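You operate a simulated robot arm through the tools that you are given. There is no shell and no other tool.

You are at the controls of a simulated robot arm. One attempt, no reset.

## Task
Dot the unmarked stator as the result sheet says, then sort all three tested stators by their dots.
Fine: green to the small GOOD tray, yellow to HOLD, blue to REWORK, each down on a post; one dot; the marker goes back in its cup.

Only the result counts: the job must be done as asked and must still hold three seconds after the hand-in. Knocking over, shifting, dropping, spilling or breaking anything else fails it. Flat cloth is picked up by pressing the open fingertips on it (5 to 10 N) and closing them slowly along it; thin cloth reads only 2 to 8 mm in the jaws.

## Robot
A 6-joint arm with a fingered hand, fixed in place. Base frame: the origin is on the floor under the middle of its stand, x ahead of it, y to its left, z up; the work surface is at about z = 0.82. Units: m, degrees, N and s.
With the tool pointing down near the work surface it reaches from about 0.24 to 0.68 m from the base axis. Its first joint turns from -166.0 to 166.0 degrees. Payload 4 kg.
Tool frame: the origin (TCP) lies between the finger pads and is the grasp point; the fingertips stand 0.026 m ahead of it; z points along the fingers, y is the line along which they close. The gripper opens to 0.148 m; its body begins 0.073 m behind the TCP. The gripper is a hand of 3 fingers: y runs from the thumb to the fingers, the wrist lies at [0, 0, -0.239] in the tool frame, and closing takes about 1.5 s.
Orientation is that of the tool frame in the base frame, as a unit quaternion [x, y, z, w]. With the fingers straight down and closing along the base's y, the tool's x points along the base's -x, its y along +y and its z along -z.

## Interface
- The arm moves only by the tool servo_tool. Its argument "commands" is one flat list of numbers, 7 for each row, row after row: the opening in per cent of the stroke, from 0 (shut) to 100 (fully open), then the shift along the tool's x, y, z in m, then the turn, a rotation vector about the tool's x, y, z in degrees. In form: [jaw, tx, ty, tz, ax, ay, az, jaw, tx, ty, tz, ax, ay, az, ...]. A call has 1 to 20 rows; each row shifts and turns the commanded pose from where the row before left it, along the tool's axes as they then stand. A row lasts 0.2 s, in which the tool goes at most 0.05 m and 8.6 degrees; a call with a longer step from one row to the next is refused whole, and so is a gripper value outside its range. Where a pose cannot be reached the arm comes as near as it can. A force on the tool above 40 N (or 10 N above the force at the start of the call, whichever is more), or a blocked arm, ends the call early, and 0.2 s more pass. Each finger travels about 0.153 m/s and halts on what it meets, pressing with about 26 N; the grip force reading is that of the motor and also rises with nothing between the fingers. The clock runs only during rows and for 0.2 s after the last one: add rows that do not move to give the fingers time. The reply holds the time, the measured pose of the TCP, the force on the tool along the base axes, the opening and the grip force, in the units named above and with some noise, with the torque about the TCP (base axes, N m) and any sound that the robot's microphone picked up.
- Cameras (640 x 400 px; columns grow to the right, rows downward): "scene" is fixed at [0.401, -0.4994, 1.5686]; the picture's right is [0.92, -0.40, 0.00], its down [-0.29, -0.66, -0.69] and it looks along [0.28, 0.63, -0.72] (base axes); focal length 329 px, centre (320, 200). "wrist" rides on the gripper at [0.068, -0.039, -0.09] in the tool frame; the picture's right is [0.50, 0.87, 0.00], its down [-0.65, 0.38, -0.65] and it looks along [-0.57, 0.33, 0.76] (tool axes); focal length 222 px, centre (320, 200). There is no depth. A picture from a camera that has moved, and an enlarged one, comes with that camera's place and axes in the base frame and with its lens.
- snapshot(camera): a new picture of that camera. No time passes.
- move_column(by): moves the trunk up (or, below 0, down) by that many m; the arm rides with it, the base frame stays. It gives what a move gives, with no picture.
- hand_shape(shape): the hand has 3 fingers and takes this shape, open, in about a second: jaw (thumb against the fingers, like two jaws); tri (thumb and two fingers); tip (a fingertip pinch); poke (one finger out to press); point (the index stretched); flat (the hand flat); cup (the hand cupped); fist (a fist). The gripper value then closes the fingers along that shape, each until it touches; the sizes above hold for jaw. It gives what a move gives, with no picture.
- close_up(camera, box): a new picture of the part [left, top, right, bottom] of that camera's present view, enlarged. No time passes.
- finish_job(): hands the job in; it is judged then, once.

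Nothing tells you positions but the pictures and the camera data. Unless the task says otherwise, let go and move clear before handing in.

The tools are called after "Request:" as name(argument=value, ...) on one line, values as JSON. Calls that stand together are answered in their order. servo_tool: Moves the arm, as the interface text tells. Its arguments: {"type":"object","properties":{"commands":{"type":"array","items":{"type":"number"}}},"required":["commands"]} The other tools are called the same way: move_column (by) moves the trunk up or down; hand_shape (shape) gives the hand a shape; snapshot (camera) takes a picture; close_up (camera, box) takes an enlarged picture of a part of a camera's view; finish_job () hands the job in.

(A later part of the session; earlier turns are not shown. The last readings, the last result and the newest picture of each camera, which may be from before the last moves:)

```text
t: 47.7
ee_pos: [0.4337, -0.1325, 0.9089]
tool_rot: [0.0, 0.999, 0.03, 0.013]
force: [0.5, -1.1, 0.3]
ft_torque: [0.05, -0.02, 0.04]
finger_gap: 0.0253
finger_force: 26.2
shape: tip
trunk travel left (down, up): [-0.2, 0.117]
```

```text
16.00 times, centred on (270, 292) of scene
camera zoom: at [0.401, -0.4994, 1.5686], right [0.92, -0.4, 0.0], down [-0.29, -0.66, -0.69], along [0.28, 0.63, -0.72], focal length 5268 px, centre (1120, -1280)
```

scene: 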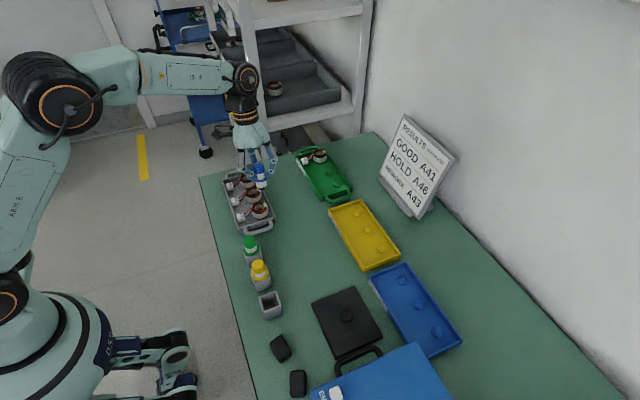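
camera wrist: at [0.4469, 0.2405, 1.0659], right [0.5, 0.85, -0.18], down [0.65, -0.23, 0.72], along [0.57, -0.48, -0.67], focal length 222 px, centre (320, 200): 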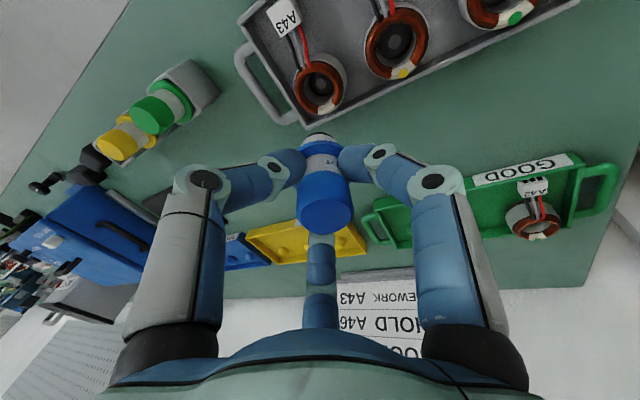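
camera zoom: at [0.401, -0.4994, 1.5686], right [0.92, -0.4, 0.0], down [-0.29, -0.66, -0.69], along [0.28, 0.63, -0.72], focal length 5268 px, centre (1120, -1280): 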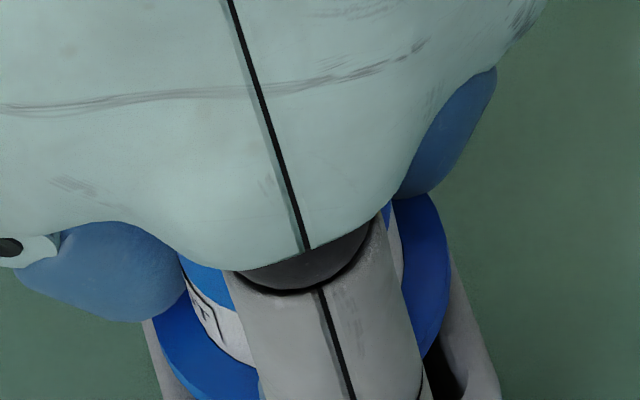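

Request:
servo_tool(commands=[5, 5e-05, -0.00012, 0.002, 0, 0, 0, 5, 5e-05, -0.00012, 0.002, 0, 0, 0, 5, 5e-05, -0.00012, 0.002, 0, 0, 0, 5, 5e-05, -0.00012, 0.002, 0, 0, 0, 5, 5e-05, -0.00012, 0.002, 0, 0, 0, 5, 0, 0, 0, 0, 0, 0])

Request:
close_up(camera="wrist", box=[280, 90, 360, 190])

Request:
close_up(camera="scene", box=[245, 270, 295, 325])

```text
t: 49.1
ee_pos: [0.4334, -0.1331, 0.8966]
tool_rot: [0.0, 0.999, 0.03, 0.013]
force: [0.0, 0.9, -0.6]
ft_torque: [-0.02, 0.0, 0.01]
finger_gap: 0.0255
finger_force: 26.7
shape: tip
trunk travel left (down, up): [-0.2, 0.117]
```

```text
4.00 times, centred on (320, 140) of wrist
camera zoom: at [0.3634, -0.176, 0.9843], right [-0.5, 0.86, 0.04], down [0.64, 0.34, 0.69], along [0.59, 0.37, -0.72], focal length 888 px, centre (320, 440)
```

zoom: 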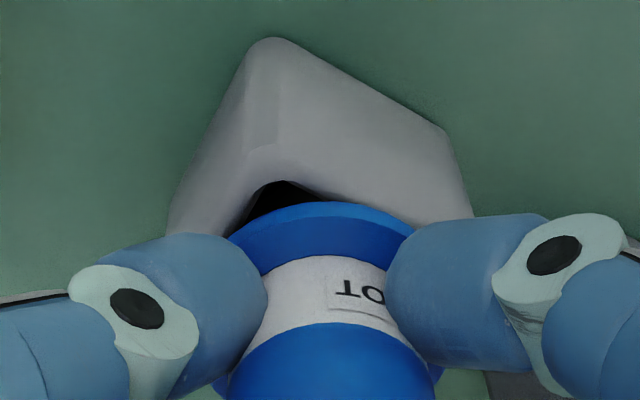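

```text
7.27 times, centred on (270, 298) of scene
camera zoom: at [0.401, -0.4994, 1.5686], right [0.92, -0.4, 0.0], down [-0.29, -0.66, -0.69], along [0.28, 0.63, -0.72], focal length 2394 px, centre (684, -509)
```

zoom: 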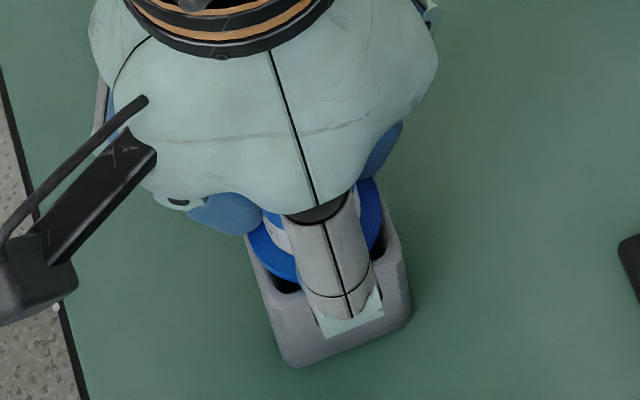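

Request:
servo_tool(commands=[5, 3e-05, -6e-05, 0.001, 0, 0, 0, 5, 3e-05, -6e-05, 0.001, 0, 0, 0, 5, 3e-05, -6e-05, 0.001, 0, 0, 0, 5, 0, 0, 0, 0, 0, 0])

```text
t: 50.1
ee_pos: [0.4342, -0.1327, 0.8956]
tool_rot: [0.0, 0.999, 0.029, 0.016]
force: [-1.0, -1.9, 16.4]
ft_torque: [-0.28, 0.21, 0.03]
finger_gap: 0.0259
finger_force: 26.1
shape: tip
trunk travel left (down, up): [-0.2, 0.117]
```

The marker is seated, with the flange on the rim. I'll ease the load and open the fingers gradually.

Request:
servo_tool(commands=[5, -5e-05, 0.0001, -0.0015, 0, 0, 0, 10, 0, 0, 0, 0, 0, 0, 16, 0, 0, 0, 0, 0, 0, 20, 0, 0, 0, 0, 0, 0, 25, 0, 0, 0, 0, 0, 0, 32, 0, 0, 0, 0, 0, 0, 40, 0, 0, 0, 0, 0, 0, 45, 0, 0, 0, 0, 0, 0, 45, 0, 0, 0, 0, 0, 0])

Request:
close_up(camera="wrist", box=[240, 70, 400, 230])

Request:
close_up(camera="scene", box=[245, 270, 295, 325])

```text
t: 52.1
ee_pos: [0.4333, -0.1327, 0.8968]
tool_rot: [0.001, 0.999, 0.03, 0.014]
force: [-0.1, 0.5, 0.4]
ft_torque: [-0.02, 0.03, 0.0]
finger_gap: 0.0664
finger_force: 0.0
shape: tip
trunk travel left (down, up): [-0.2, 0.117]
```

```text
2.50 times, centred on (320, 150) of wrist
camera zoom: at [0.3638, -0.1761, 0.9827], right [-0.5, 0.86, 0.04], down [0.64, 0.34, 0.69], along [0.59, 0.37, -0.72], focal length 555 px, centre (320, 325)
```

zoom: 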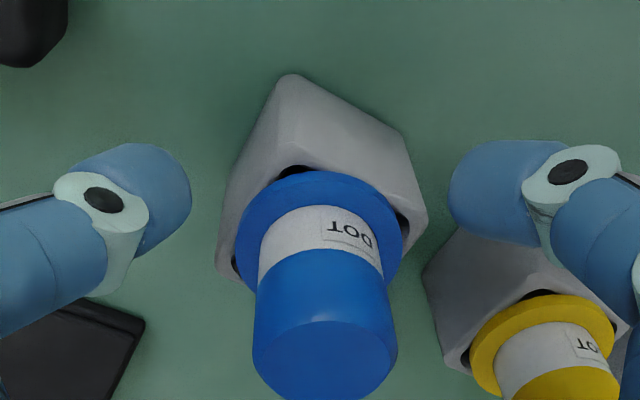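

```text
7.27 times, centred on (270, 298) of scene
camera zoom: at [0.401, -0.4994, 1.5686], right [0.92, -0.4, 0.0], down [-0.29, -0.66, -0.69], along [0.28, 0.63, -0.72], focal length 2394 px, centre (684, -509)
```

zoom: 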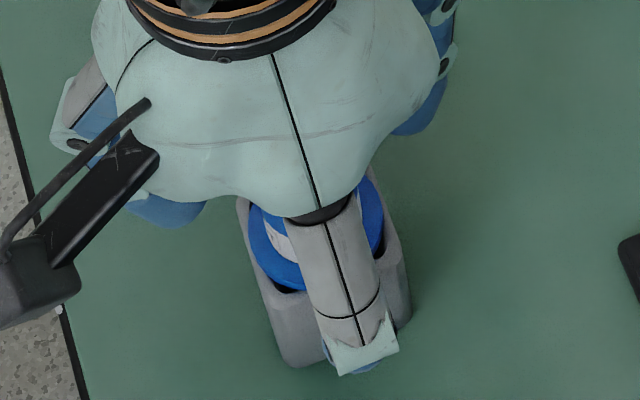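

Released. I'll withdraw straight up, level the hand, and check the cup.

Request:
servo_tool(commands=[45, -0.00052, 0.0012, -0.02, 0, 0, 0, 45, -0.001, 0.0024, -0.04, 0, 0, 0, 45, -0.001, 0.0024, -0.04, 0, 0, 0, 60, -0.001, 0.0024, -0.04, 0, 0, 0, 100, 0, 0, 0, 3.4, 1.5, 0, 100, 0, 0, 0, 0, 0, 0])

Request:
close_up(camera="wrist", box=[240, 40, 400, 160])

Request:
close_up(camera="scene", box=[220, 220, 320, 330])

```text
t: 53.5
ee_pos: [0.4324, -0.1325, 1.0375]
tool_rot: [0.0, 1.0, 0.0, 0.0]
force: [0.2, -0.2, -0.3]
ft_torque: [-0.01, 0.03, 0.0]
finger_gap: 0.1482
finger_force: 0.0
shape: tip
trunk travel left (down, up): [-0.2, 0.117]
```

```text
3.33 times, centred on (320, 100) of wrist
camera zoom: at [0.3646, -0.1702, 1.1268], right [-0.5, 0.87, 0.0], down [0.65, 0.38, 0.65], along [0.57, 0.33, -0.76], focal length 740 px, centre (320, 533)
```

zoom: 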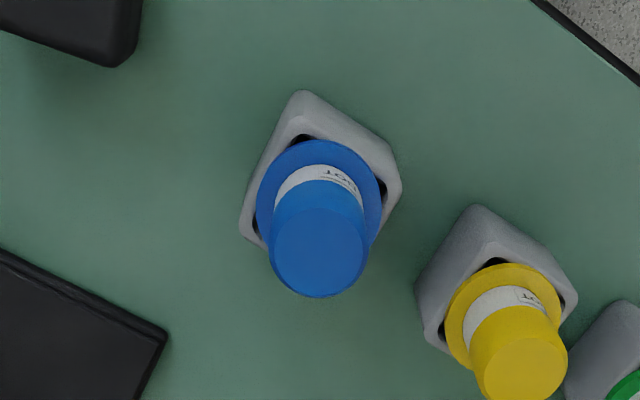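

```text
3.64 times, centred on (270, 275) of scene
camera zoom: at [0.401, -0.4994, 1.5686], right [0.92, -0.4, 0.0], down [-0.29, -0.66, -0.69], along [0.28, 0.63, -0.72], focal length 1197 px, centre (502, -73)
```

zoom: 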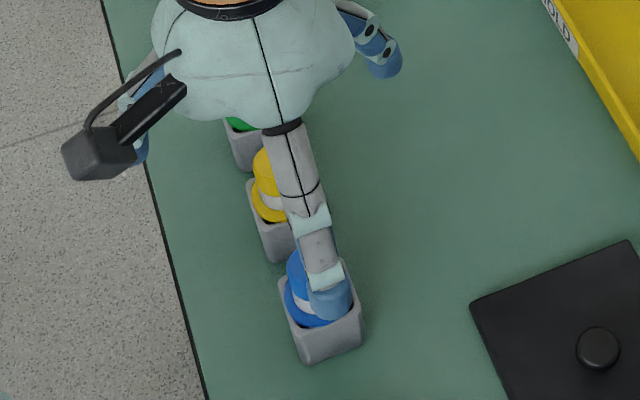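

The marker is back in its cup, upright. The three target trays sit near x≈0.755, beyond the stated reach with the tool straight down. I'll test the reach at a safe height and look at the HOLD posts.

Request:
servo_tool(commands=[45, -0.04, 0.014, 0, 0, 0, 0, 45, -0.04, 0.014, 0, 0, 0, 0, 45, -0.04, 0.014, 0, 0, 0, 0, 45, -0.04, 0.014, 0, 0, 0, 0, 45, -0.04, 0.014, 0, 0, 0, 0, 45, -0.03, 0.014, 0, 0, 0, 0, 45, -0.03, 0.014, 0, 0, 0, 0, 45, -0.03, 0.014, 0, 0, 0, 0, 45, 0, 0, 0, 0, 0, 0])

Request:
snapshot(camera="wrist")

Request:
snapshot(camera="scene")

```text
t: 55.5
ee_pos: [0.656, -0.0202, 1.0188]
tool_rot: [-0.001, 1.0, 0.0, 0.001]
force: [0.4, -0.5, 0.5]
ft_torque: [0.03, 0.0, -0.04]
finger_gap: 0.0672
finger_force: 0.1
shape: tip
out of reach, approached as far as the arm can: row 6, 7, 8
trunk travel left (down, up): [-0.2, 0.117]
```

```text
taken
camera wrist: at [0.5886, -0.0577, 1.1081], right [-0.5, 0.87, 0.0], down [0.66, 0.38, 0.65], along [0.57, 0.33, -0.76], focal length 222 px, centre (320, 200)
```

wrist: 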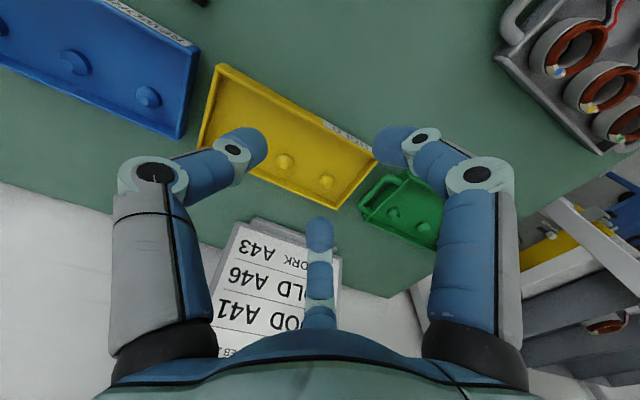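

```text
taken
```

scene: 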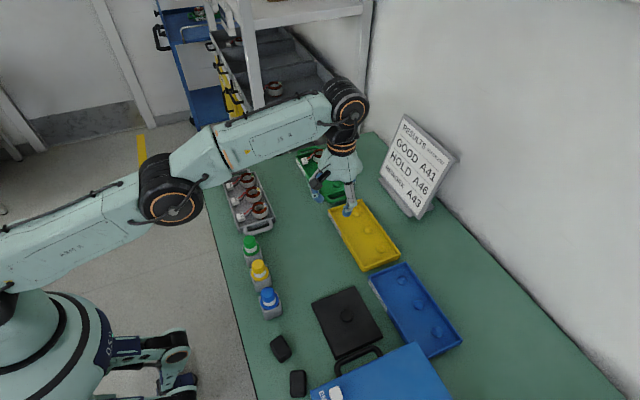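

At full stretch with the tool vertical the arm stops at about 0.66 m. So I'll work with the tool tilted outward about 26°, gripping the stators at that same tilt so they stay level. I'll test this tilted reach over HOLD.

Request:
servo_tool(commands=[45, 0, 0, 0, 0, 0, 7.5, 45, 0, 0, 0, 0, 0, 7.5, 45, 0, 0, 0, 0, 0, 7.5, 45, 0, 0, 0, 0, 0, 7.5, 45, 0, 0, 0, -3.25, -5.63, 0, 45, 0, 0, 0, -3.25, -5.63, 0, 45, 0, 0, 0, -3.25, -5.63, 0, 45, 0, 0, 0, -3.25, -5.63, 0, 45, 0, 0, 0, 0, 0, 0])

Request:
snapshot(camera="wrist")

Request:
snapshot(camera="scene")

```text
t: 57.5
ee_pos: [0.6582, -0.0178, 1.0167]
tool_rot: [0.251, 0.941, 0.058, 0.218]
force: [-0.2, -0.4, -0.4]
ft_torque: [0.01, -0.01, -0.02]
finger_gap: 0.0666
finger_force: 0.0
shape: tip
trunk travel left (down, up): [-0.2, 0.117]
```

```text
taken
camera wrist: at [0.5467, -0.0169, 1.0637], right [0.0, 1.0, 0.0], down [0.39, 0.0, 0.92], along [0.92, 0.0, -0.39], focal length 222 px, centre (320, 200)
```

wrist: 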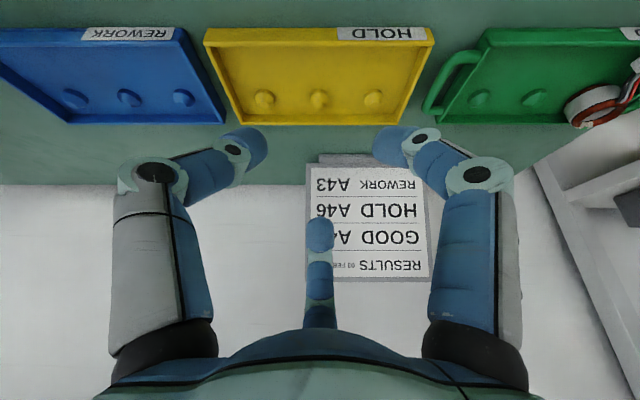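

```text
taken
```

scene: 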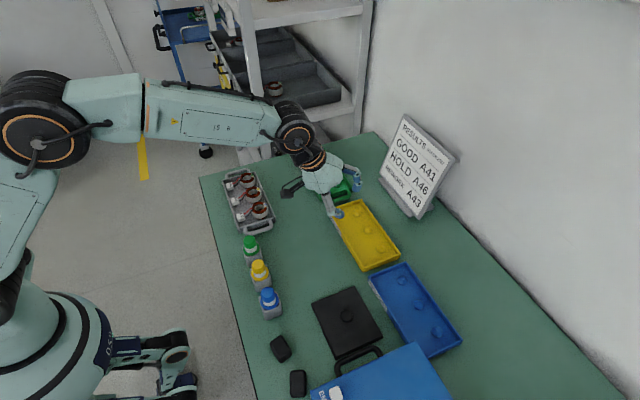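

Excellent view: the trays are square to the base axes. I'll take close-ups to measure the posts.

Request:
close_up(camera="wrist", box=[200, 20, 440, 140])

Request:
close_up(camera="wrist", box=[0, 20, 240, 140])

Request:
close_up(camera="wrist", box=[400, 20, 640, 140])

```text
2.67 times, centred on (320, 80) of wrist
camera zoom: at [0.5467, -0.0169, 1.0637], right [0.0, 1.0, 0.0], down [0.39, 0.0, 0.92], along [0.92, 0.0, -0.39], focal length 592 px, centre (320, 520)
```

zoom: 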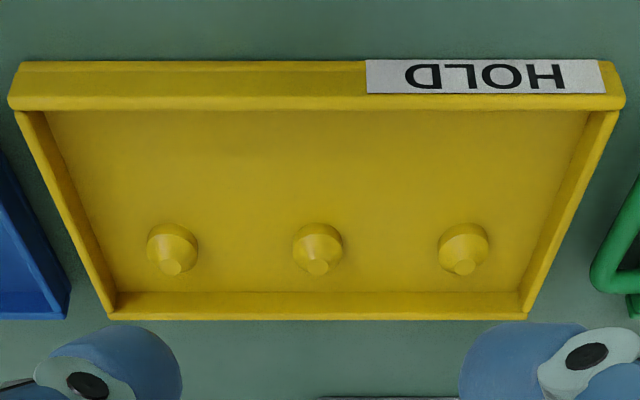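

```text
2.67 times, centred on (120, 80) of wrist
camera zoom: at [0.5467, -0.0169, 1.0637], right [0.0, 1.0, 0.0], down [0.39, 0.0, 0.92], along [0.92, 0.0, -0.39], focal length 592 px, centre (853, 520)
```

zoom: 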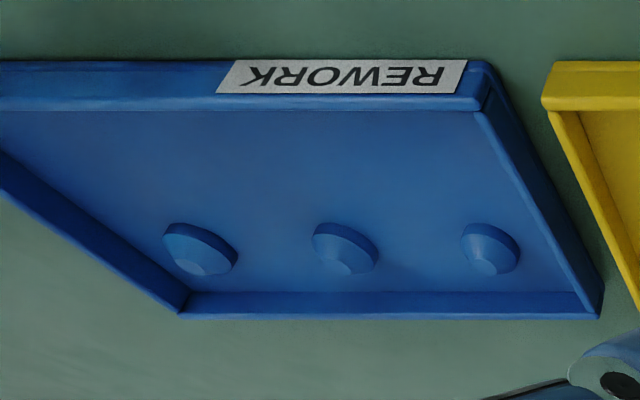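

```text
2.67 times, centred on (520, 80) of wrist
camera zoom: at [0.5467, -0.0169, 1.0637], right [0.0, 1.0, 0.0], down [0.39, 0.0, 0.92], along [0.92, 0.0, -0.39], focal length 592 px, centre (-213, 520)
```

zoom: 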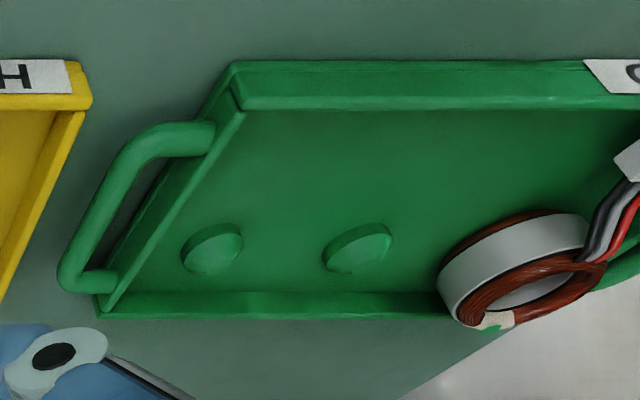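

Posts are at x≈0.758, with y ≈ 0.053/-0.018/-0.089 for HOLD, y ≈ -0.193… for REWORK, and free ones at y ≈ 0.190/0.261 for GOOD. They are tapered cones. I'll test reaching a placement pose over HOLD's middle post, still well above it.

Request:
servo_tool(commands=[45, -0.0123, 0.0071, 0.0392, 0, 0, 0, 45, -0.0123, 0.0071, 0.0392, 0, 0, 0, 45, -0.0123, 0.0071, 0.0392, 0, 0, 0, 45, 0, 0, 0, 0, 0, 0])

Request:
snapshot(camera="wrist")

Request:
snapshot(camera="scene")

```text
t: 58.5
ee_pos: [0.7466, -0.0173, 0.9312]
tool_rot: [0.252, 0.941, 0.058, 0.218]
force: [0.4, -0.3, -0.4]
ft_torque: [0.0, 0.01, 0.01]
finger_gap: 0.0667
finger_force: 0.1
shape: tip
trunk travel left (down, up): [-0.2, 0.117]
```

```text
taken
camera wrist: at [0.6374, -0.0164, 0.9782], right [0.0, 1.0, 0.0], down [0.39, 0.0, 0.92], along [0.92, 0.0, -0.39], focal length 222 px, centre (320, 200)
```

wrist: 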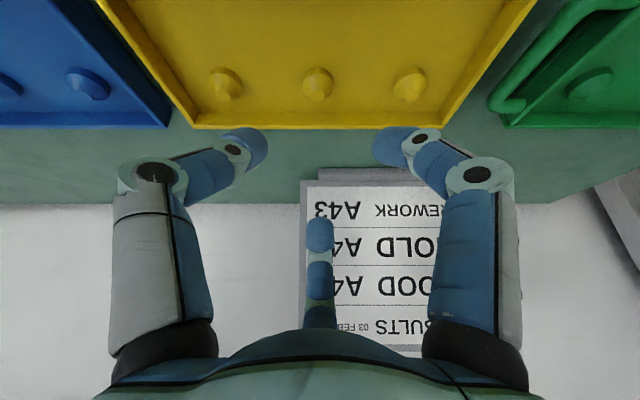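

```text
taken
```

scene: 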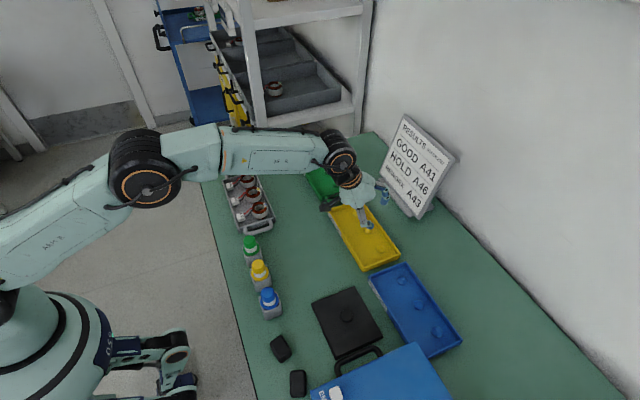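

Request:
close_up(camera="wrist", box=[180, 40, 460, 140])

Request:
close_up(camera="scene", box=[330, 170, 400, 250])

```text
2.29 times, centred on (320, 90) of wrist
camera zoom: at [0.6374, -0.0164, 0.9782], right [0.0, 1.0, 0.0], down [0.39, 0.0, 0.92], along [0.92, 0.0, -0.39], focal length 508 px, centre (320, 451)
```

zoom: 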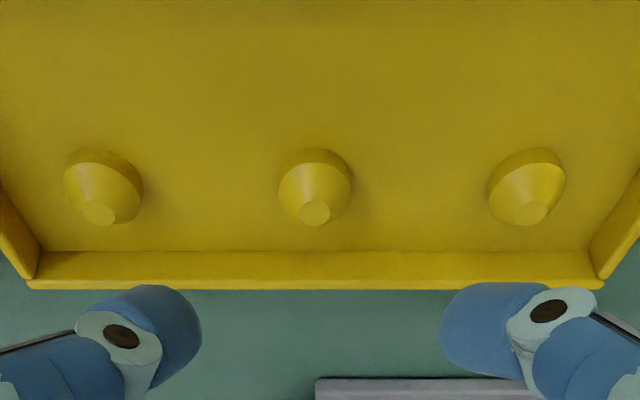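

```text
5.00 times, centred on (365, 210) of scene
camera zoom: at [0.401, -0.4994, 1.5686], right [0.92, -0.4, 0.0], down [-0.29, -0.66, -0.69], along [0.28, 0.63, -0.72], focal length 1646 px, centre (95, 150)
```

zoom: 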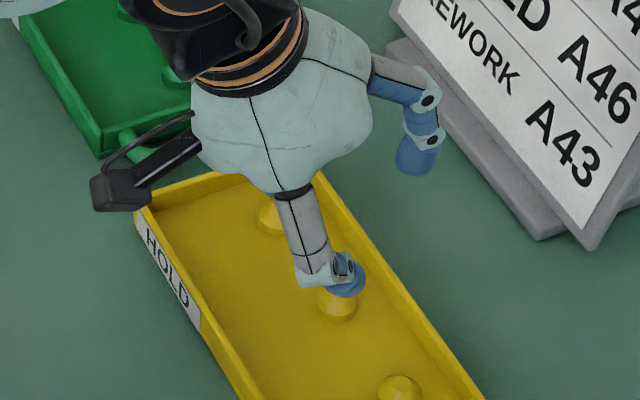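

The tilted reach works, and the post tips are at (0.7555, …, 0.8466). Next I'll go back to the carrier with this tool tilt and look at A43 from the side.

Request:
servo_tool(commands=[45, -0.0114, 0.0066, -0.027, 0, 0, 0, 45, -0.0114, 0.0066, -0.027, 0, 0, 0, 45, 0.03895, 0.0042, -0.00986, 0, 0, 0, 45, 0.03895, 0.0042, -0.00986, 0, 0, 0, 45, 0.03895, 0.0042, -0.00986, 0, 0, 0, 45, 0.03895, 0.0042, -0.00986, 0, 0, 0, 45, 0.03895, 0.0042, -0.00986, 0, 0, 0, 45, 0.03895, 0.0042, -0.00986, 0, 0, 0, 45, 0.03895, 0.0042, -0.00986, 0, 0, 0, 45, 0.03895, 0.0042, -0.00986, 0, 0, 0, 45, 0, 0, 0, 0, 0, 0])

Request:
snapshot(camera="wrist")

Request:
close_up(camera="wrist", box=[220, 20, 460, 160])

Request:
close_up(camera="scene", box=[210, 130, 310, 240])

```text
t: 60.9
ee_pos: [0.4833, 0.166, 0.9524]
tool_rot: [0.253, 0.941, 0.059, 0.217]
force: [0.1, -1.4, 0.3]
ft_torque: [-0.02, 0.01, 0.02]
finger_gap: 0.0668
finger_force: 0.1
shape: tip
trunk travel left (down, up): [-0.2, 0.117]
```

```text
taken
camera wrist: at [0.3733, 0.1671, 0.9992], right [0.0, 1.0, 0.0], down [0.39, 0.0, 0.92], along [0.92, 0.0, -0.39], focal length 222 px, centre (320, 200)
```

wrist: 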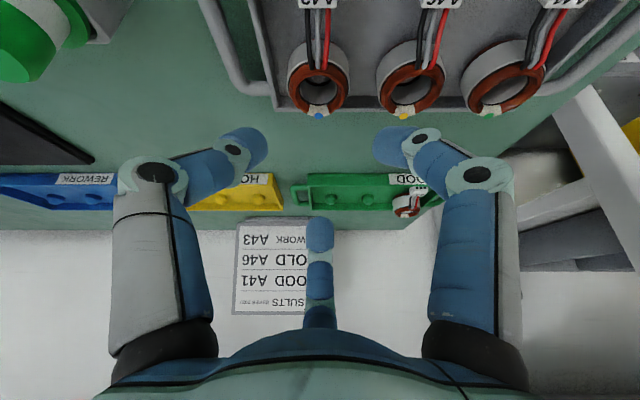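

```text
2.67 times, centred on (340, 90) of wrist
camera zoom: at [0.3733, 0.1671, 0.9992], right [0.0, 1.0, 0.0], down [0.39, 0.0, 0.92], along [0.92, 0.0, -0.39], focal length 592 px, centre (267, 493)
```

zoom: 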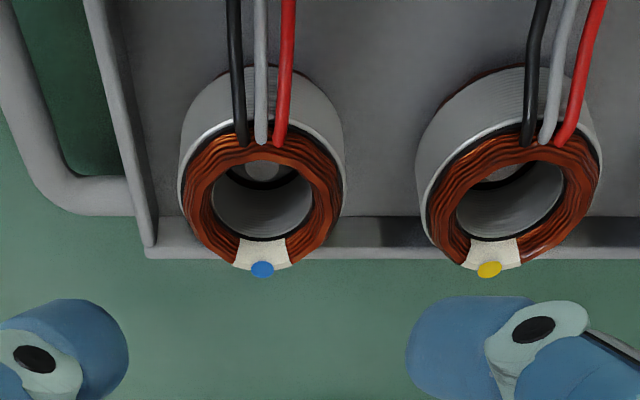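

```text
3.64 times, centred on (260, 185) of scene
camera zoom: at [0.401, -0.4994, 1.5686], right [0.92, -0.4, 0.0], down [-0.29, -0.66, -0.69], along [0.28, 0.63, -0.72], focal length 1197 px, centre (538, 254)
```

zoom: 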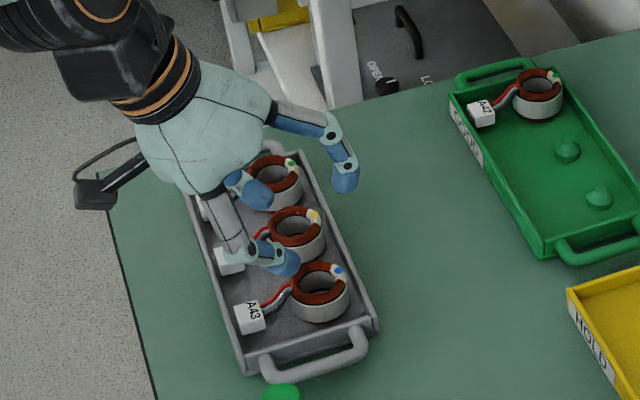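

Measured so far: stator centres at x≈0.493 and y≈0.166/0.234/0.302, OD≈45 mm, silver band z≈0.8395–0.8565, and wires straight towards -x. A46 in the middle comes first, gripped at a 20° outward tilt with the fingers at 0°, 120° and 240°. I'll hover over it.

Request:
servo_tool(commands=[45, 0, 0, 0, 3, 5.2, 0, 45, 0.0158, 0.03015, 0.0005, 0, 0, 0, 45, 0.0158, 0.03015, 0.0005, 0, 0, 0, 45, 0, 0, 0, 0, 0, 0])

Request:
close_up(camera="wrist", box=[220, 20, 420, 160])

Request:
close_up(camera="scene", box=[210, 130, 310, 240])

```text
t: 61.9
ee_pos: [0.4885, 0.2359, 0.9515]
tool_rot: [0.255, 0.951, 0.045, 0.167]
force: [0.0, 0.2, -0.6]
ft_torque: [0.02, 0.03, -0.01]
finger_gap: 0.0665
finger_force: 0.0
shape: tip
trunk travel left (down, up): [-0.2, 0.117]
```

```text
2.86 times, centred on (320, 90) of wrist
camera zoom: at [0.3832, 0.2366, 1.0086], right [0.0, 1.0, 0.0], down [0.49, 0.0, 0.87], along [0.87, 0.0, -0.49], focal length 635 px, centre (320, 514)
```

zoom: 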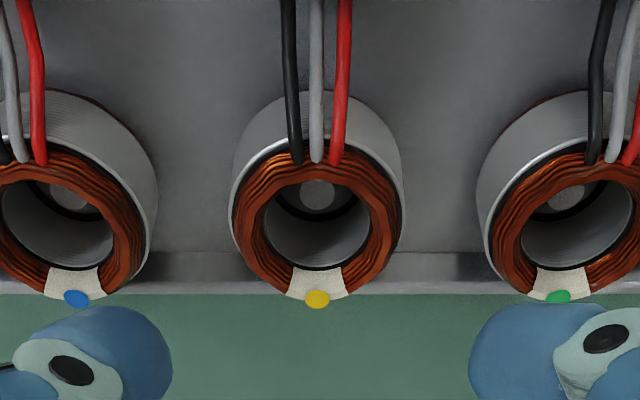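

```text
3.64 times, centred on (260, 185) of scene
camera zoom: at [0.401, -0.4994, 1.5686], right [0.92, -0.4, 0.0], down [-0.29, -0.66, -0.69], along [0.28, 0.63, -0.72], focal length 1197 px, centre (538, 254)
```

zoom: 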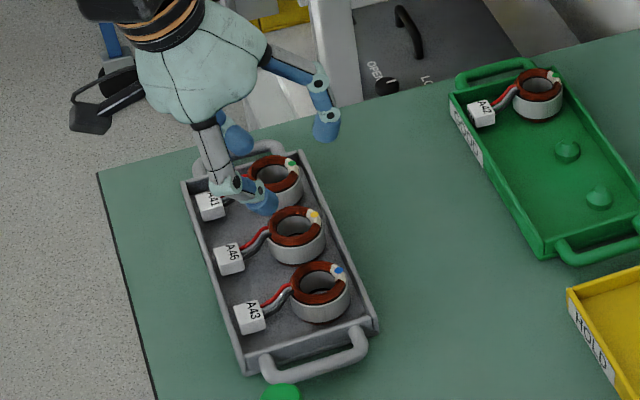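

Request:
servo_tool(commands=[45, 0.00945, -0.0058, 0.0284, 0, 0, 0, 45, 0.00945, -0.0058, 0.0284, 0, 0, 0, 45, 0, 0, 0, 0, 0, 0])

Request:
snapshot(camera="wrist")

Request:
close_up(camera="scene", box=[220, 150, 290, 230])

```text
t: 62.7
ee_pos: [0.4858, 0.2347, 0.8885]
tool_rot: [0.255, 0.951, 0.045, 0.168]
force: [-0.8, -0.5, -0.3]
ft_torque: [-0.01, 0.0, 0.0]
finger_gap: 0.067
finger_force: 0.1
shape: tip
trunk travel left (down, up): [-0.2, 0.117]
```

```text
taken
camera wrist: at [0.3818, 0.2356, 0.9461], right [0.0, 1.0, 0.0], down [0.49, 0.0, 0.87], along [0.87, 0.0, -0.49], focal length 222 px, centre (320, 200)
```

wrist: 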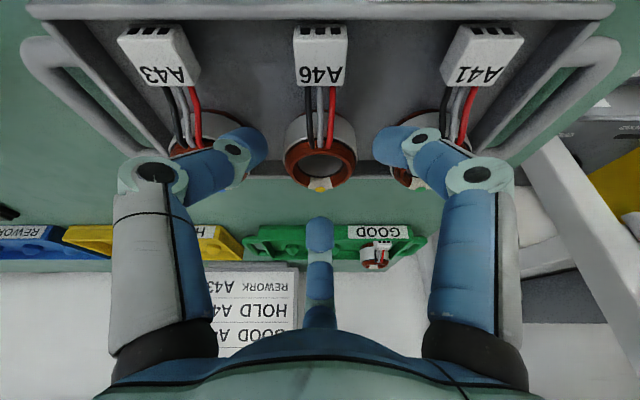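

```text
5.00 times, centred on (255, 190) of scene
camera zoom: at [0.401, -0.4994, 1.5686], right [0.92, -0.4, 0.0], down [-0.29, -0.66, -0.69], along [0.28, 0.63, -0.72], focal length 1646 px, centre (645, 250)
```

zoom: 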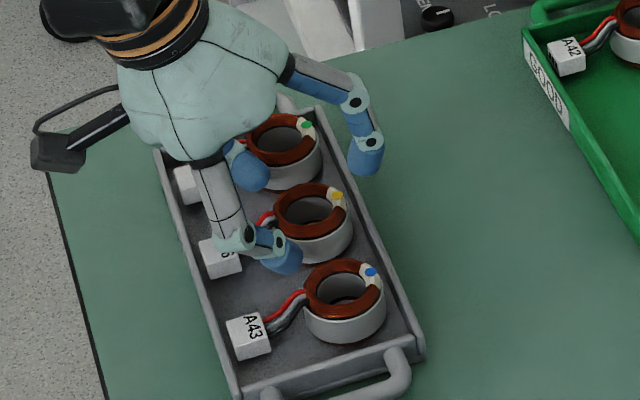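

Request:
servo_tool(commands=[38, 0, 0, 0, 0, 0, 0, 38, 0, 0, 0, 0, 0, 0, 38, 0.00223, -0.00127, 0.0074, 0, 0, 0, 38, 0.00223, -0.00127, 0.0074, 0, 0, 0, 38, 0.00223, -0.00127, 0.0074, 0, 0, 0, 38, 0, 0, 0, 0, 0, 0])

Request:
close_up(camera="wrist", box=[220, 60, 420, 240])

Request:
close_up(camera="scene", box=[225, 160, 285, 225])

```text
t: 64.1
ee_pos: [0.4867, 0.2342, 0.865]
tool_rot: [0.255, 0.951, 0.045, 0.168]
force: [-0.3, 0.5, -0.3]
ft_torque: [0.01, 0.0, -0.05]
finger_gap: 0.057
finger_force: 0.1
shape: tip
trunk travel left (down, up): [-0.2, 0.117]
```

```text
2.22 times, centred on (320, 150) of wrist
camera zoom: at [0.3826, 0.2352, 0.923], right [0.0, 1.0, 0.0], down [0.49, 0.0, 0.87], along [0.87, 0.0, -0.49], focal length 494 px, centre (320, 311)
```

zoom: 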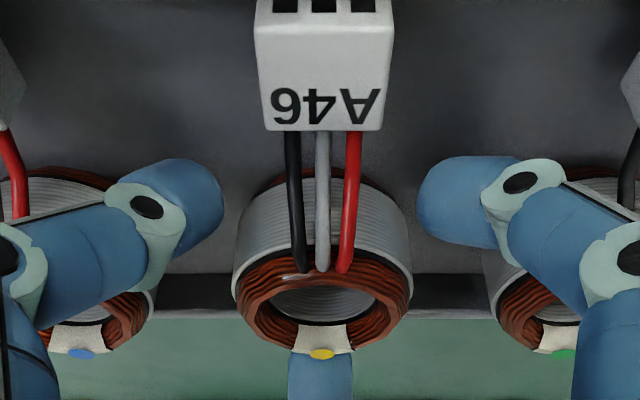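

```text
6.15 times, centred on (255, 192) of scene
camera zoom: at [0.401, -0.4994, 1.5686], right [0.92, -0.4, 0.0], down [-0.29, -0.66, -0.69], along [0.28, 0.63, -0.72], focal length 2026 px, centre (720, 246)
```

zoom: 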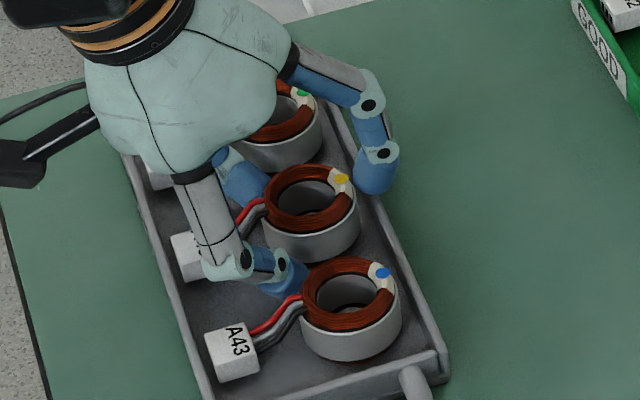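

The fingers are in the gaps around A46 with clearance on all sides. Closing slowly.

Request:
servo_tool(commands=[35, 0, 0, 0, 0, 0, 0, 33, 0, 0, 0, 0, 0, 0, 31, 0, 0, 0, 0, 0, 0, 30, 0, 0, 0, 0, 0, 0, 29, 0, 0, 0, 0, 0, 0, 28, 0, 0, 0, 0, 0, 0, 27, 0, 0, 0, 0, 0, 0, 25, 0, 0, 0, 0, 0, 0, 22, 0, 0, 0, 0, 0, 0, 18, 0, 0, 0, 0, 0, 0, 18, 0, 0, 0, 0, 0, 0])

Request:
close_up(camera="wrist", box=[220, 60, 420, 240])

Request:
close_up(camera="scene", box=[225, 160, 285, 225])

```text
t: 66.5
ee_pos: [0.4875, 0.2338, 0.8659]
tool_rot: [0.255, 0.951, 0.045, 0.168]
force: [-0.1, -0.2, 1.7]
ft_torque: [-0.01, 0.01, -0.04]
finger_gap: 0.0423
finger_force: 26.3
shape: tip
trunk travel left (down, up): [-0.2, 0.117]
```

```text
2.22 times, centred on (320, 150) of wrist
camera zoom: at [0.3825, 0.2353, 0.9233], right [0.0, 1.0, 0.0], down [0.49, 0.0, 0.87], along [0.87, 0.0, -0.49], focal length 494 px, centre (320, 311)
```

zoom: 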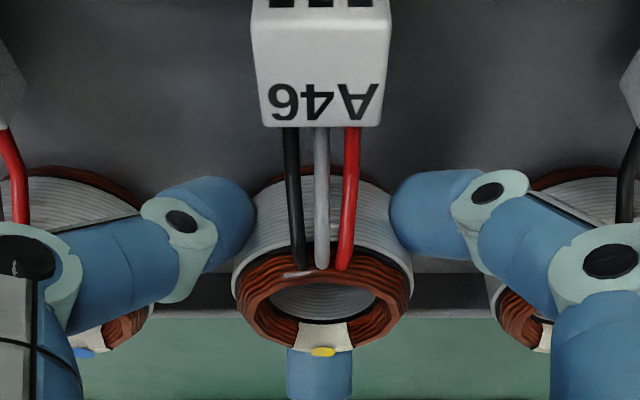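

```text
6.15 times, centred on (255, 192) of scene
camera zoom: at [0.401, -0.4994, 1.5686], right [0.92, -0.4, 0.0], down [-0.29, -0.66, -0.69], along [0.28, 0.63, -0.72], focal length 2026 px, centre (720, 246)
```

zoom: 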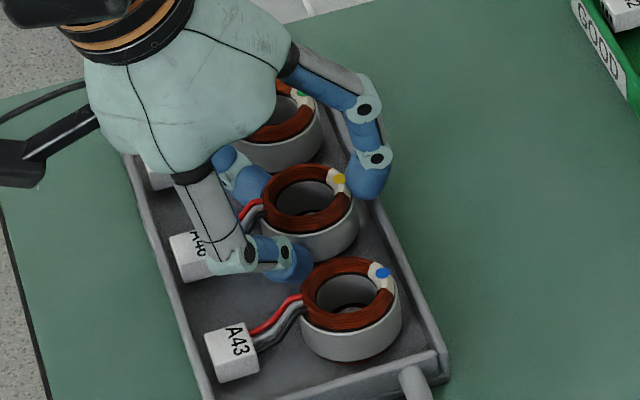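

Grip is firm and A46 is still level. Lifting slowly.

Request:
servo_tool(commands=[15, -0.0015, 0.00086, -0.0047, 0, 0, 0, 15, -0.00296, 0.00171, -0.0094, 0, 0, 0, 15, -0.00296, 0.00171, -0.0094, 0, 0, 0, 15, -0.0044, 0.0026, -0.0141, 0, 0, 0, 15, 0, 0, 0, 0, 0, 0])

Request:
close_up(camera="wrist", box=[220, 60, 420, 240])

Request:
close_up(camera="scene", box=[225, 140, 285, 225])

```text
t: 67.7
ee_pos: [0.4862, 0.2346, 0.9061]
tool_rot: [0.255, 0.951, 0.045, 0.168]
force: [-0.2, 0.6, -2.0]
ft_torque: [0.0, 0.02, -0.01]
finger_gap: 0.042
finger_force: 25.7
shape: tip
trunk travel left (down, up): [-0.2, 0.117]
```

```text
2.22 times, centred on (320, 150) of wrist
camera zoom: at [0.3821, 0.2361, 0.9638], right [0.0, 1.0, 0.0], down [0.49, 0.0, 0.87], along [0.87, 0.0, -0.49], focal length 494 px, centre (320, 311)
```

zoom: 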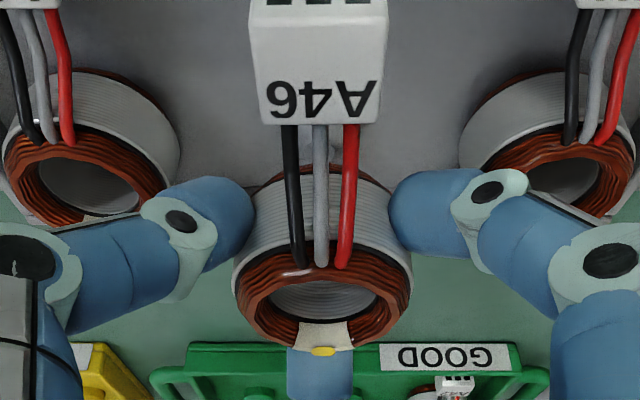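

```text
4.71 times, centred on (255, 182) of scene
camera zoom: at [0.401, -0.4994, 1.5686], right [0.92, -0.4, 0.0], down [-0.29, -0.66, -0.69], along [0.28, 0.63, -0.72], focal length 1549 px, centre (626, 282)
```

zoom: 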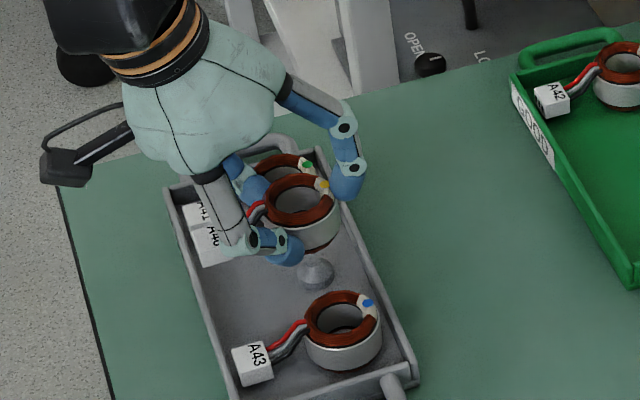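

A46 came up cleanly with its tag. I'll lift it higher and carry it over to HOLD.

Request:
servo_tool(commands=[15, -0.0139, 0.00804, -0.0442, 0, 0, 0, 15, -0.0139, 0.00804, -0.0442, 0, 0, 0, 15, -0.0378, -0.01061, 0.00998, 0, 0, 0, 15, -0.0378, -0.01061, 0.00998, 0, 0, 0, 15, -0.0378, -0.01061, 0.00998, 0, 0, 0, 15, -0.0378, -0.01061, 0.00998, 0, 0, 0, 15, -0.0378, -0.01061, 0.00998, 0, 0, 0, 15, -0.0378, -0.01061, 0.00998, 0, 0, 0, 15, -0.0378, -0.01061, 0.00998, 0, 0, 0, 15, -0.0378, -0.01061, 0.00998, 0, 0, 0, 15, -0.0378, -0.01061, 0.00998, 0, 0, 0, 15, 0, 0, 0, 0, 0, 0])

Request:
snapshot(camera="wrist")

Request:
close_up(camera="scene", box=[310, 130, 410, 270])

```text
t: 70.3
ee_pos: [0.7455, -0.0177, 0.9982]
tool_rot: [0.255, 0.951, 0.045, 0.167]
force: [0.0, -0.5, -1.0]
ft_torque: [0.0, 0.01, -0.02]
finger_gap: 0.0417
finger_force: 26.2
shape: tip
trunk travel left (down, up): [-0.2, 0.117]
```

```text
taken
camera wrist: at [0.6415, -0.0183, 1.0567], right [0.0, 1.0, 0.0], down [0.49, 0.0, 0.87], along [0.87, 0.0, -0.49], focal length 222 px, centre (320, 200)
```

wrist: 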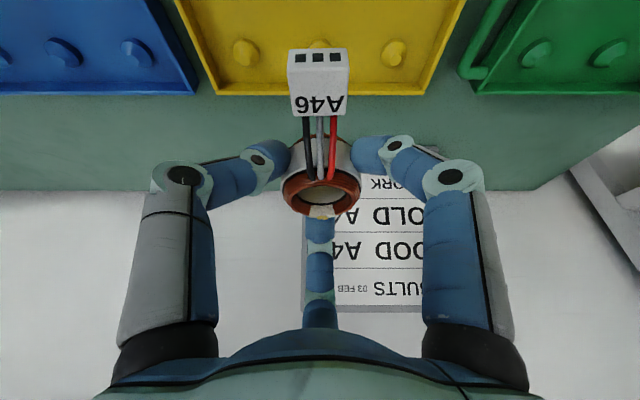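

```text
2.86 times, centred on (360, 200) of scene
camera zoom: at [0.401, -0.4994, 1.5686], right [0.92, -0.4, 0.0], down [-0.29, -0.66, -0.69], along [0.28, 0.63, -0.72], focal length 941 px, centre (206, 200)
```

zoom: 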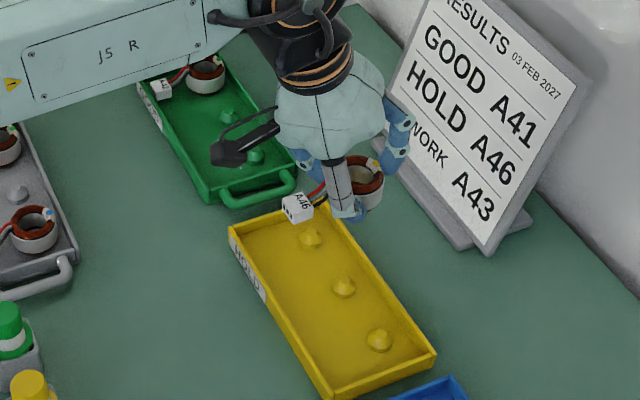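

Request:
close_up(camera="wrist", box=[170, 0, 470, 110])

Request:
close_up(camera="wrist", box=[260, 110, 380, 230])

```text
2.13 times, centred on (320, 55) of wrist
camera zoom: at [0.6415, -0.0183, 1.0567], right [0.0, 1.0, 0.0], down [0.49, 0.0, 0.87], along [0.87, 0.0, -0.49], focal length 474 px, centre (320, 509)
```

zoom: 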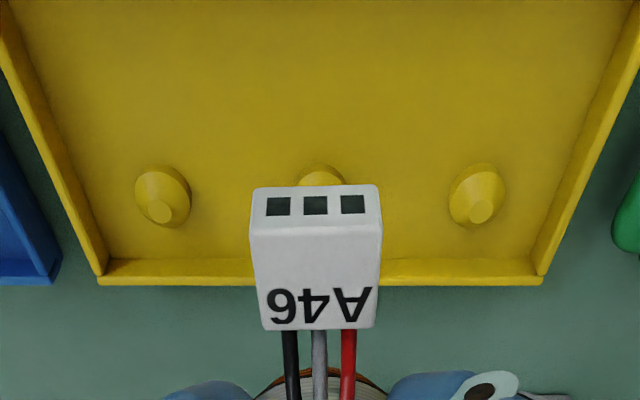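

```text
3.33 times, centred on (320, 170) of wrist
camera zoom: at [0.6415, -0.0183, 1.0567], right [0.0, 1.0, 0.0], down [0.49, 0.0, 0.87], along [0.87, 0.0, -0.49], focal length 740 px, centre (320, 300)
```

zoom: 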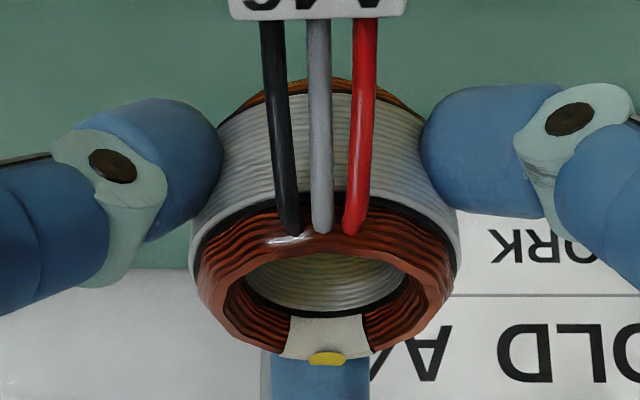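

Request:
servo_tool(commands=[15, 0.0098, -0.00585, 0.03735, 0, 0, 0, 15, 0.0098, -0.00585, 0.03735, 0, 0, 0, 15, 0, 0, 0, 0, 0, 0])

Request:
snapshot(camera="wrist")

Request:
close_up(camera="scene", box=[325, 165, 405, 265])

```text
t: 71.1
ee_pos: [0.7537, -0.0201, 0.9214]
tool_rot: [0.256, 0.951, 0.044, 0.168]
force: [0.0, 0.0, -1.9]
ft_torque: [0.01, -0.01, 0.0]
finger_gap: 0.0417
finger_force: 25.7
shape: tip
trunk travel left (down, up): [-0.2, 0.117]
```

```text
taken
camera wrist: at [0.6501, -0.0198, 0.9799], right [0.0, 1.0, 0.0], down [0.49, 0.0, 0.87], along [0.87, 0.0, -0.49], focal length 222 px, centre (320, 200)
```

wrist: 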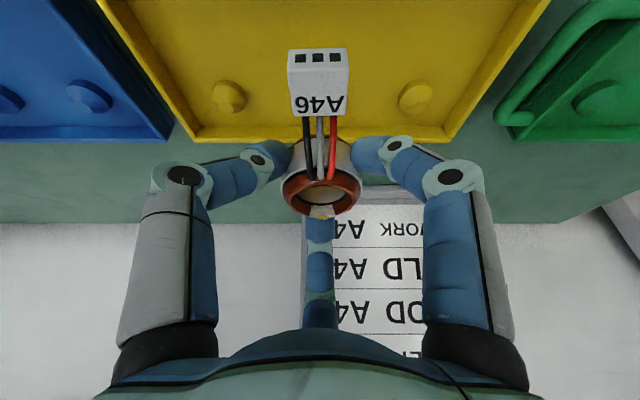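

```text
4.00 times, centred on (365, 215) of scene
camera zoom: at [0.401, -0.4994, 1.5686], right [0.92, -0.4, 0.0], down [-0.29, -0.66, -0.69], along [0.28, 0.63, -0.72], focal length 1317 px, centre (140, 140)
```

zoom: 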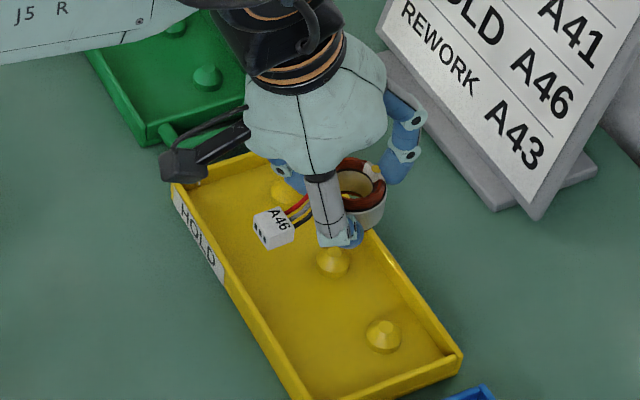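

Request:
close_up(camera="wrist", box=[170, 30, 470, 160])

Request:
close_up(camera="scene", box=[345, 190, 395, 240])

```text
2.13 times, centred on (320, 95) of wrist
camera zoom: at [0.6501, -0.0198, 0.9799], right [0.0, 1.0, 0.0], down [0.49, 0.0, 0.87], along [0.87, 0.0, -0.49], focal length 474 px, centre (320, 424)
```

zoom: 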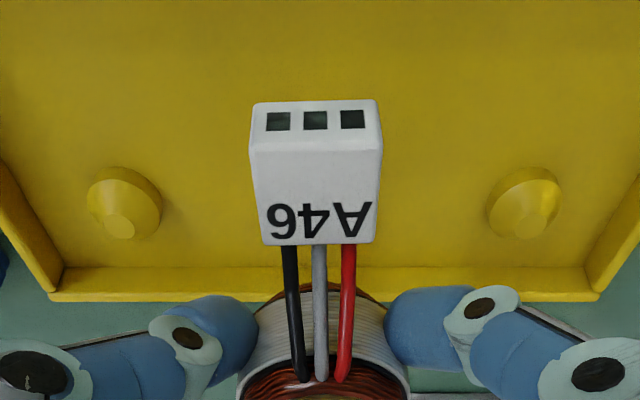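

```text
8.00 times, centred on (370, 215) of scene
camera zoom: at [0.401, -0.4994, 1.5686], right [0.92, -0.4, 0.0], down [-0.29, -0.66, -0.69], along [0.28, 0.63, -0.72], focal length 2634 px, centre (-80, 80)
```

zoom: 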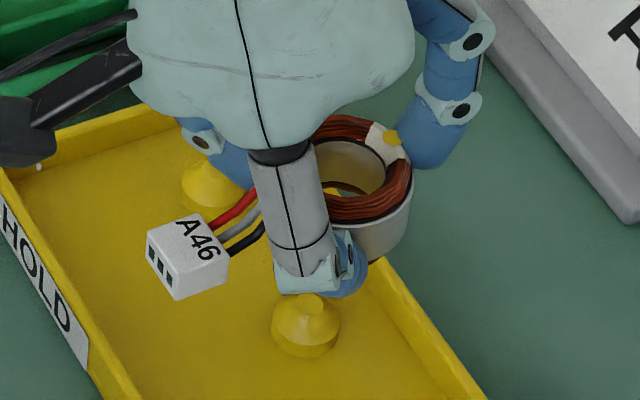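

Request:
servo_tool(commands=[15, 0.0076, -0.0037, 0.0165, 0, 0, 0, 15, 0.0076, -0.0037, 0.0165, 0, 0, 0, 15, 0, 0, 0, 0, 0, 0])

Request:
close_up(camera="wrist", box=[170, 40, 470, 240])

Request:
close_up(camera="scene", box=[345, 190, 395, 240])

```text
t: 71.9
ee_pos: [0.7494, -0.0187, 0.8864]
tool_rot: [0.256, 0.951, 0.044, 0.169]
force: [1.0, -0.7, -1.5]
ft_torque: [-0.02, 0.0, 0.01]
finger_gap: 0.0419
finger_force: 25.7
shape: tip
trunk travel left (down, up): [-0.2, 0.117]
```

```text
2.00 times, centred on (320, 140) of wrist
camera zoom: at [0.6453, -0.0178, 0.9434], right [0.0, 1.0, 0.0], down [0.49, 0.0, 0.87], along [0.87, 0.0, -0.49], focal length 444 px, centre (320, 320)
```

zoom: 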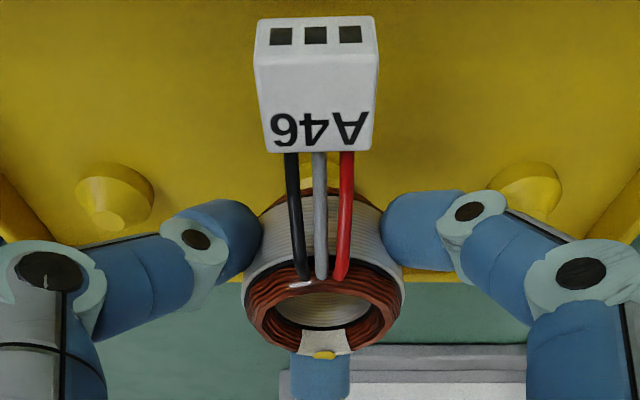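

```text
8.00 times, centred on (370, 215) of scene
camera zoom: at [0.401, -0.4994, 1.5686], right [0.92, -0.4, 0.0], down [-0.29, -0.66, -0.69], along [0.28, 0.63, -0.72], focal length 2634 px, centre (-80, 80)
```

zoom: 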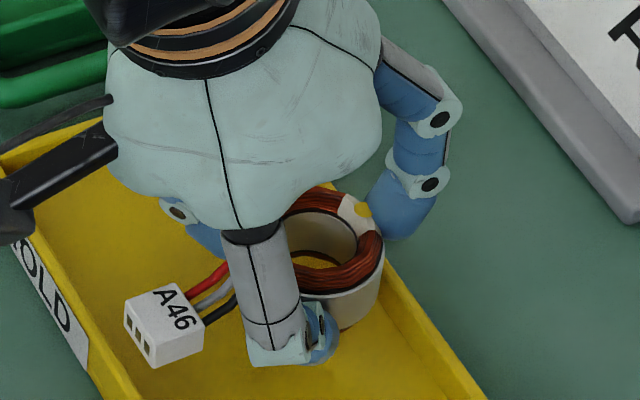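

Request:
close_up(camera="wrist", box=[190, 110, 270, 160])

Request:
close_up(camera="wrist", box=[270, 110, 370, 240])

Request:
close_up(camera="scene", box=[360, 205, 385, 230])

```text
8.00 times, centred on (230, 135) of wrist
camera zoom: at [0.6453, -0.0178, 0.9434], right [0.0, 1.0, 0.0], down [0.49, 0.0, 0.87], along [0.87, 0.0, -0.49], focal length 1777 px, centre (1040, 720)
```

zoom: 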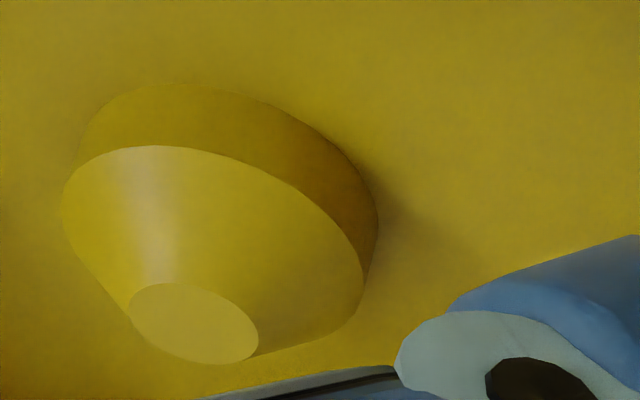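

```text
3.08 times, centred on (320, 175) of wrist
camera zoom: at [0.6453, -0.0178, 0.9434], right [0.0, 1.0, 0.0], down [0.49, 0.0, 0.87], along [0.87, 0.0, -0.49], focal length 684 px, centre (320, 277)
```

zoom: 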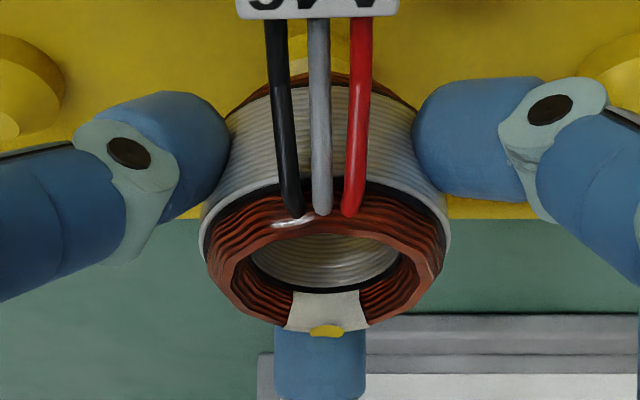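

```text
16.00 times, centred on (372, 218) of scene
camera zoom: at [0.401, -0.4994, 1.5686], right [0.92, -0.4, 0.0], down [-0.29, -0.66, -0.69], along [0.28, 0.63, -0.72], focal length 5268 px, centre (-520, -80)
```

zoom: 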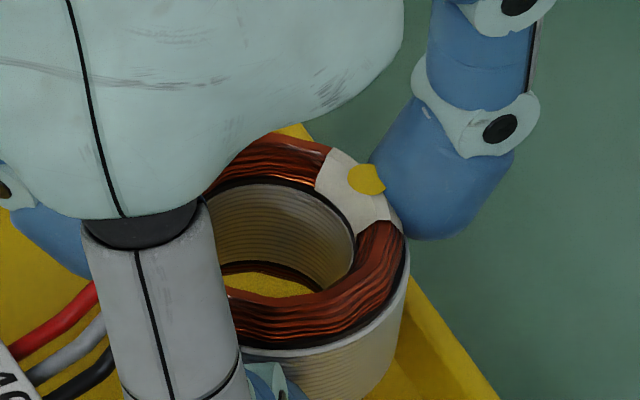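

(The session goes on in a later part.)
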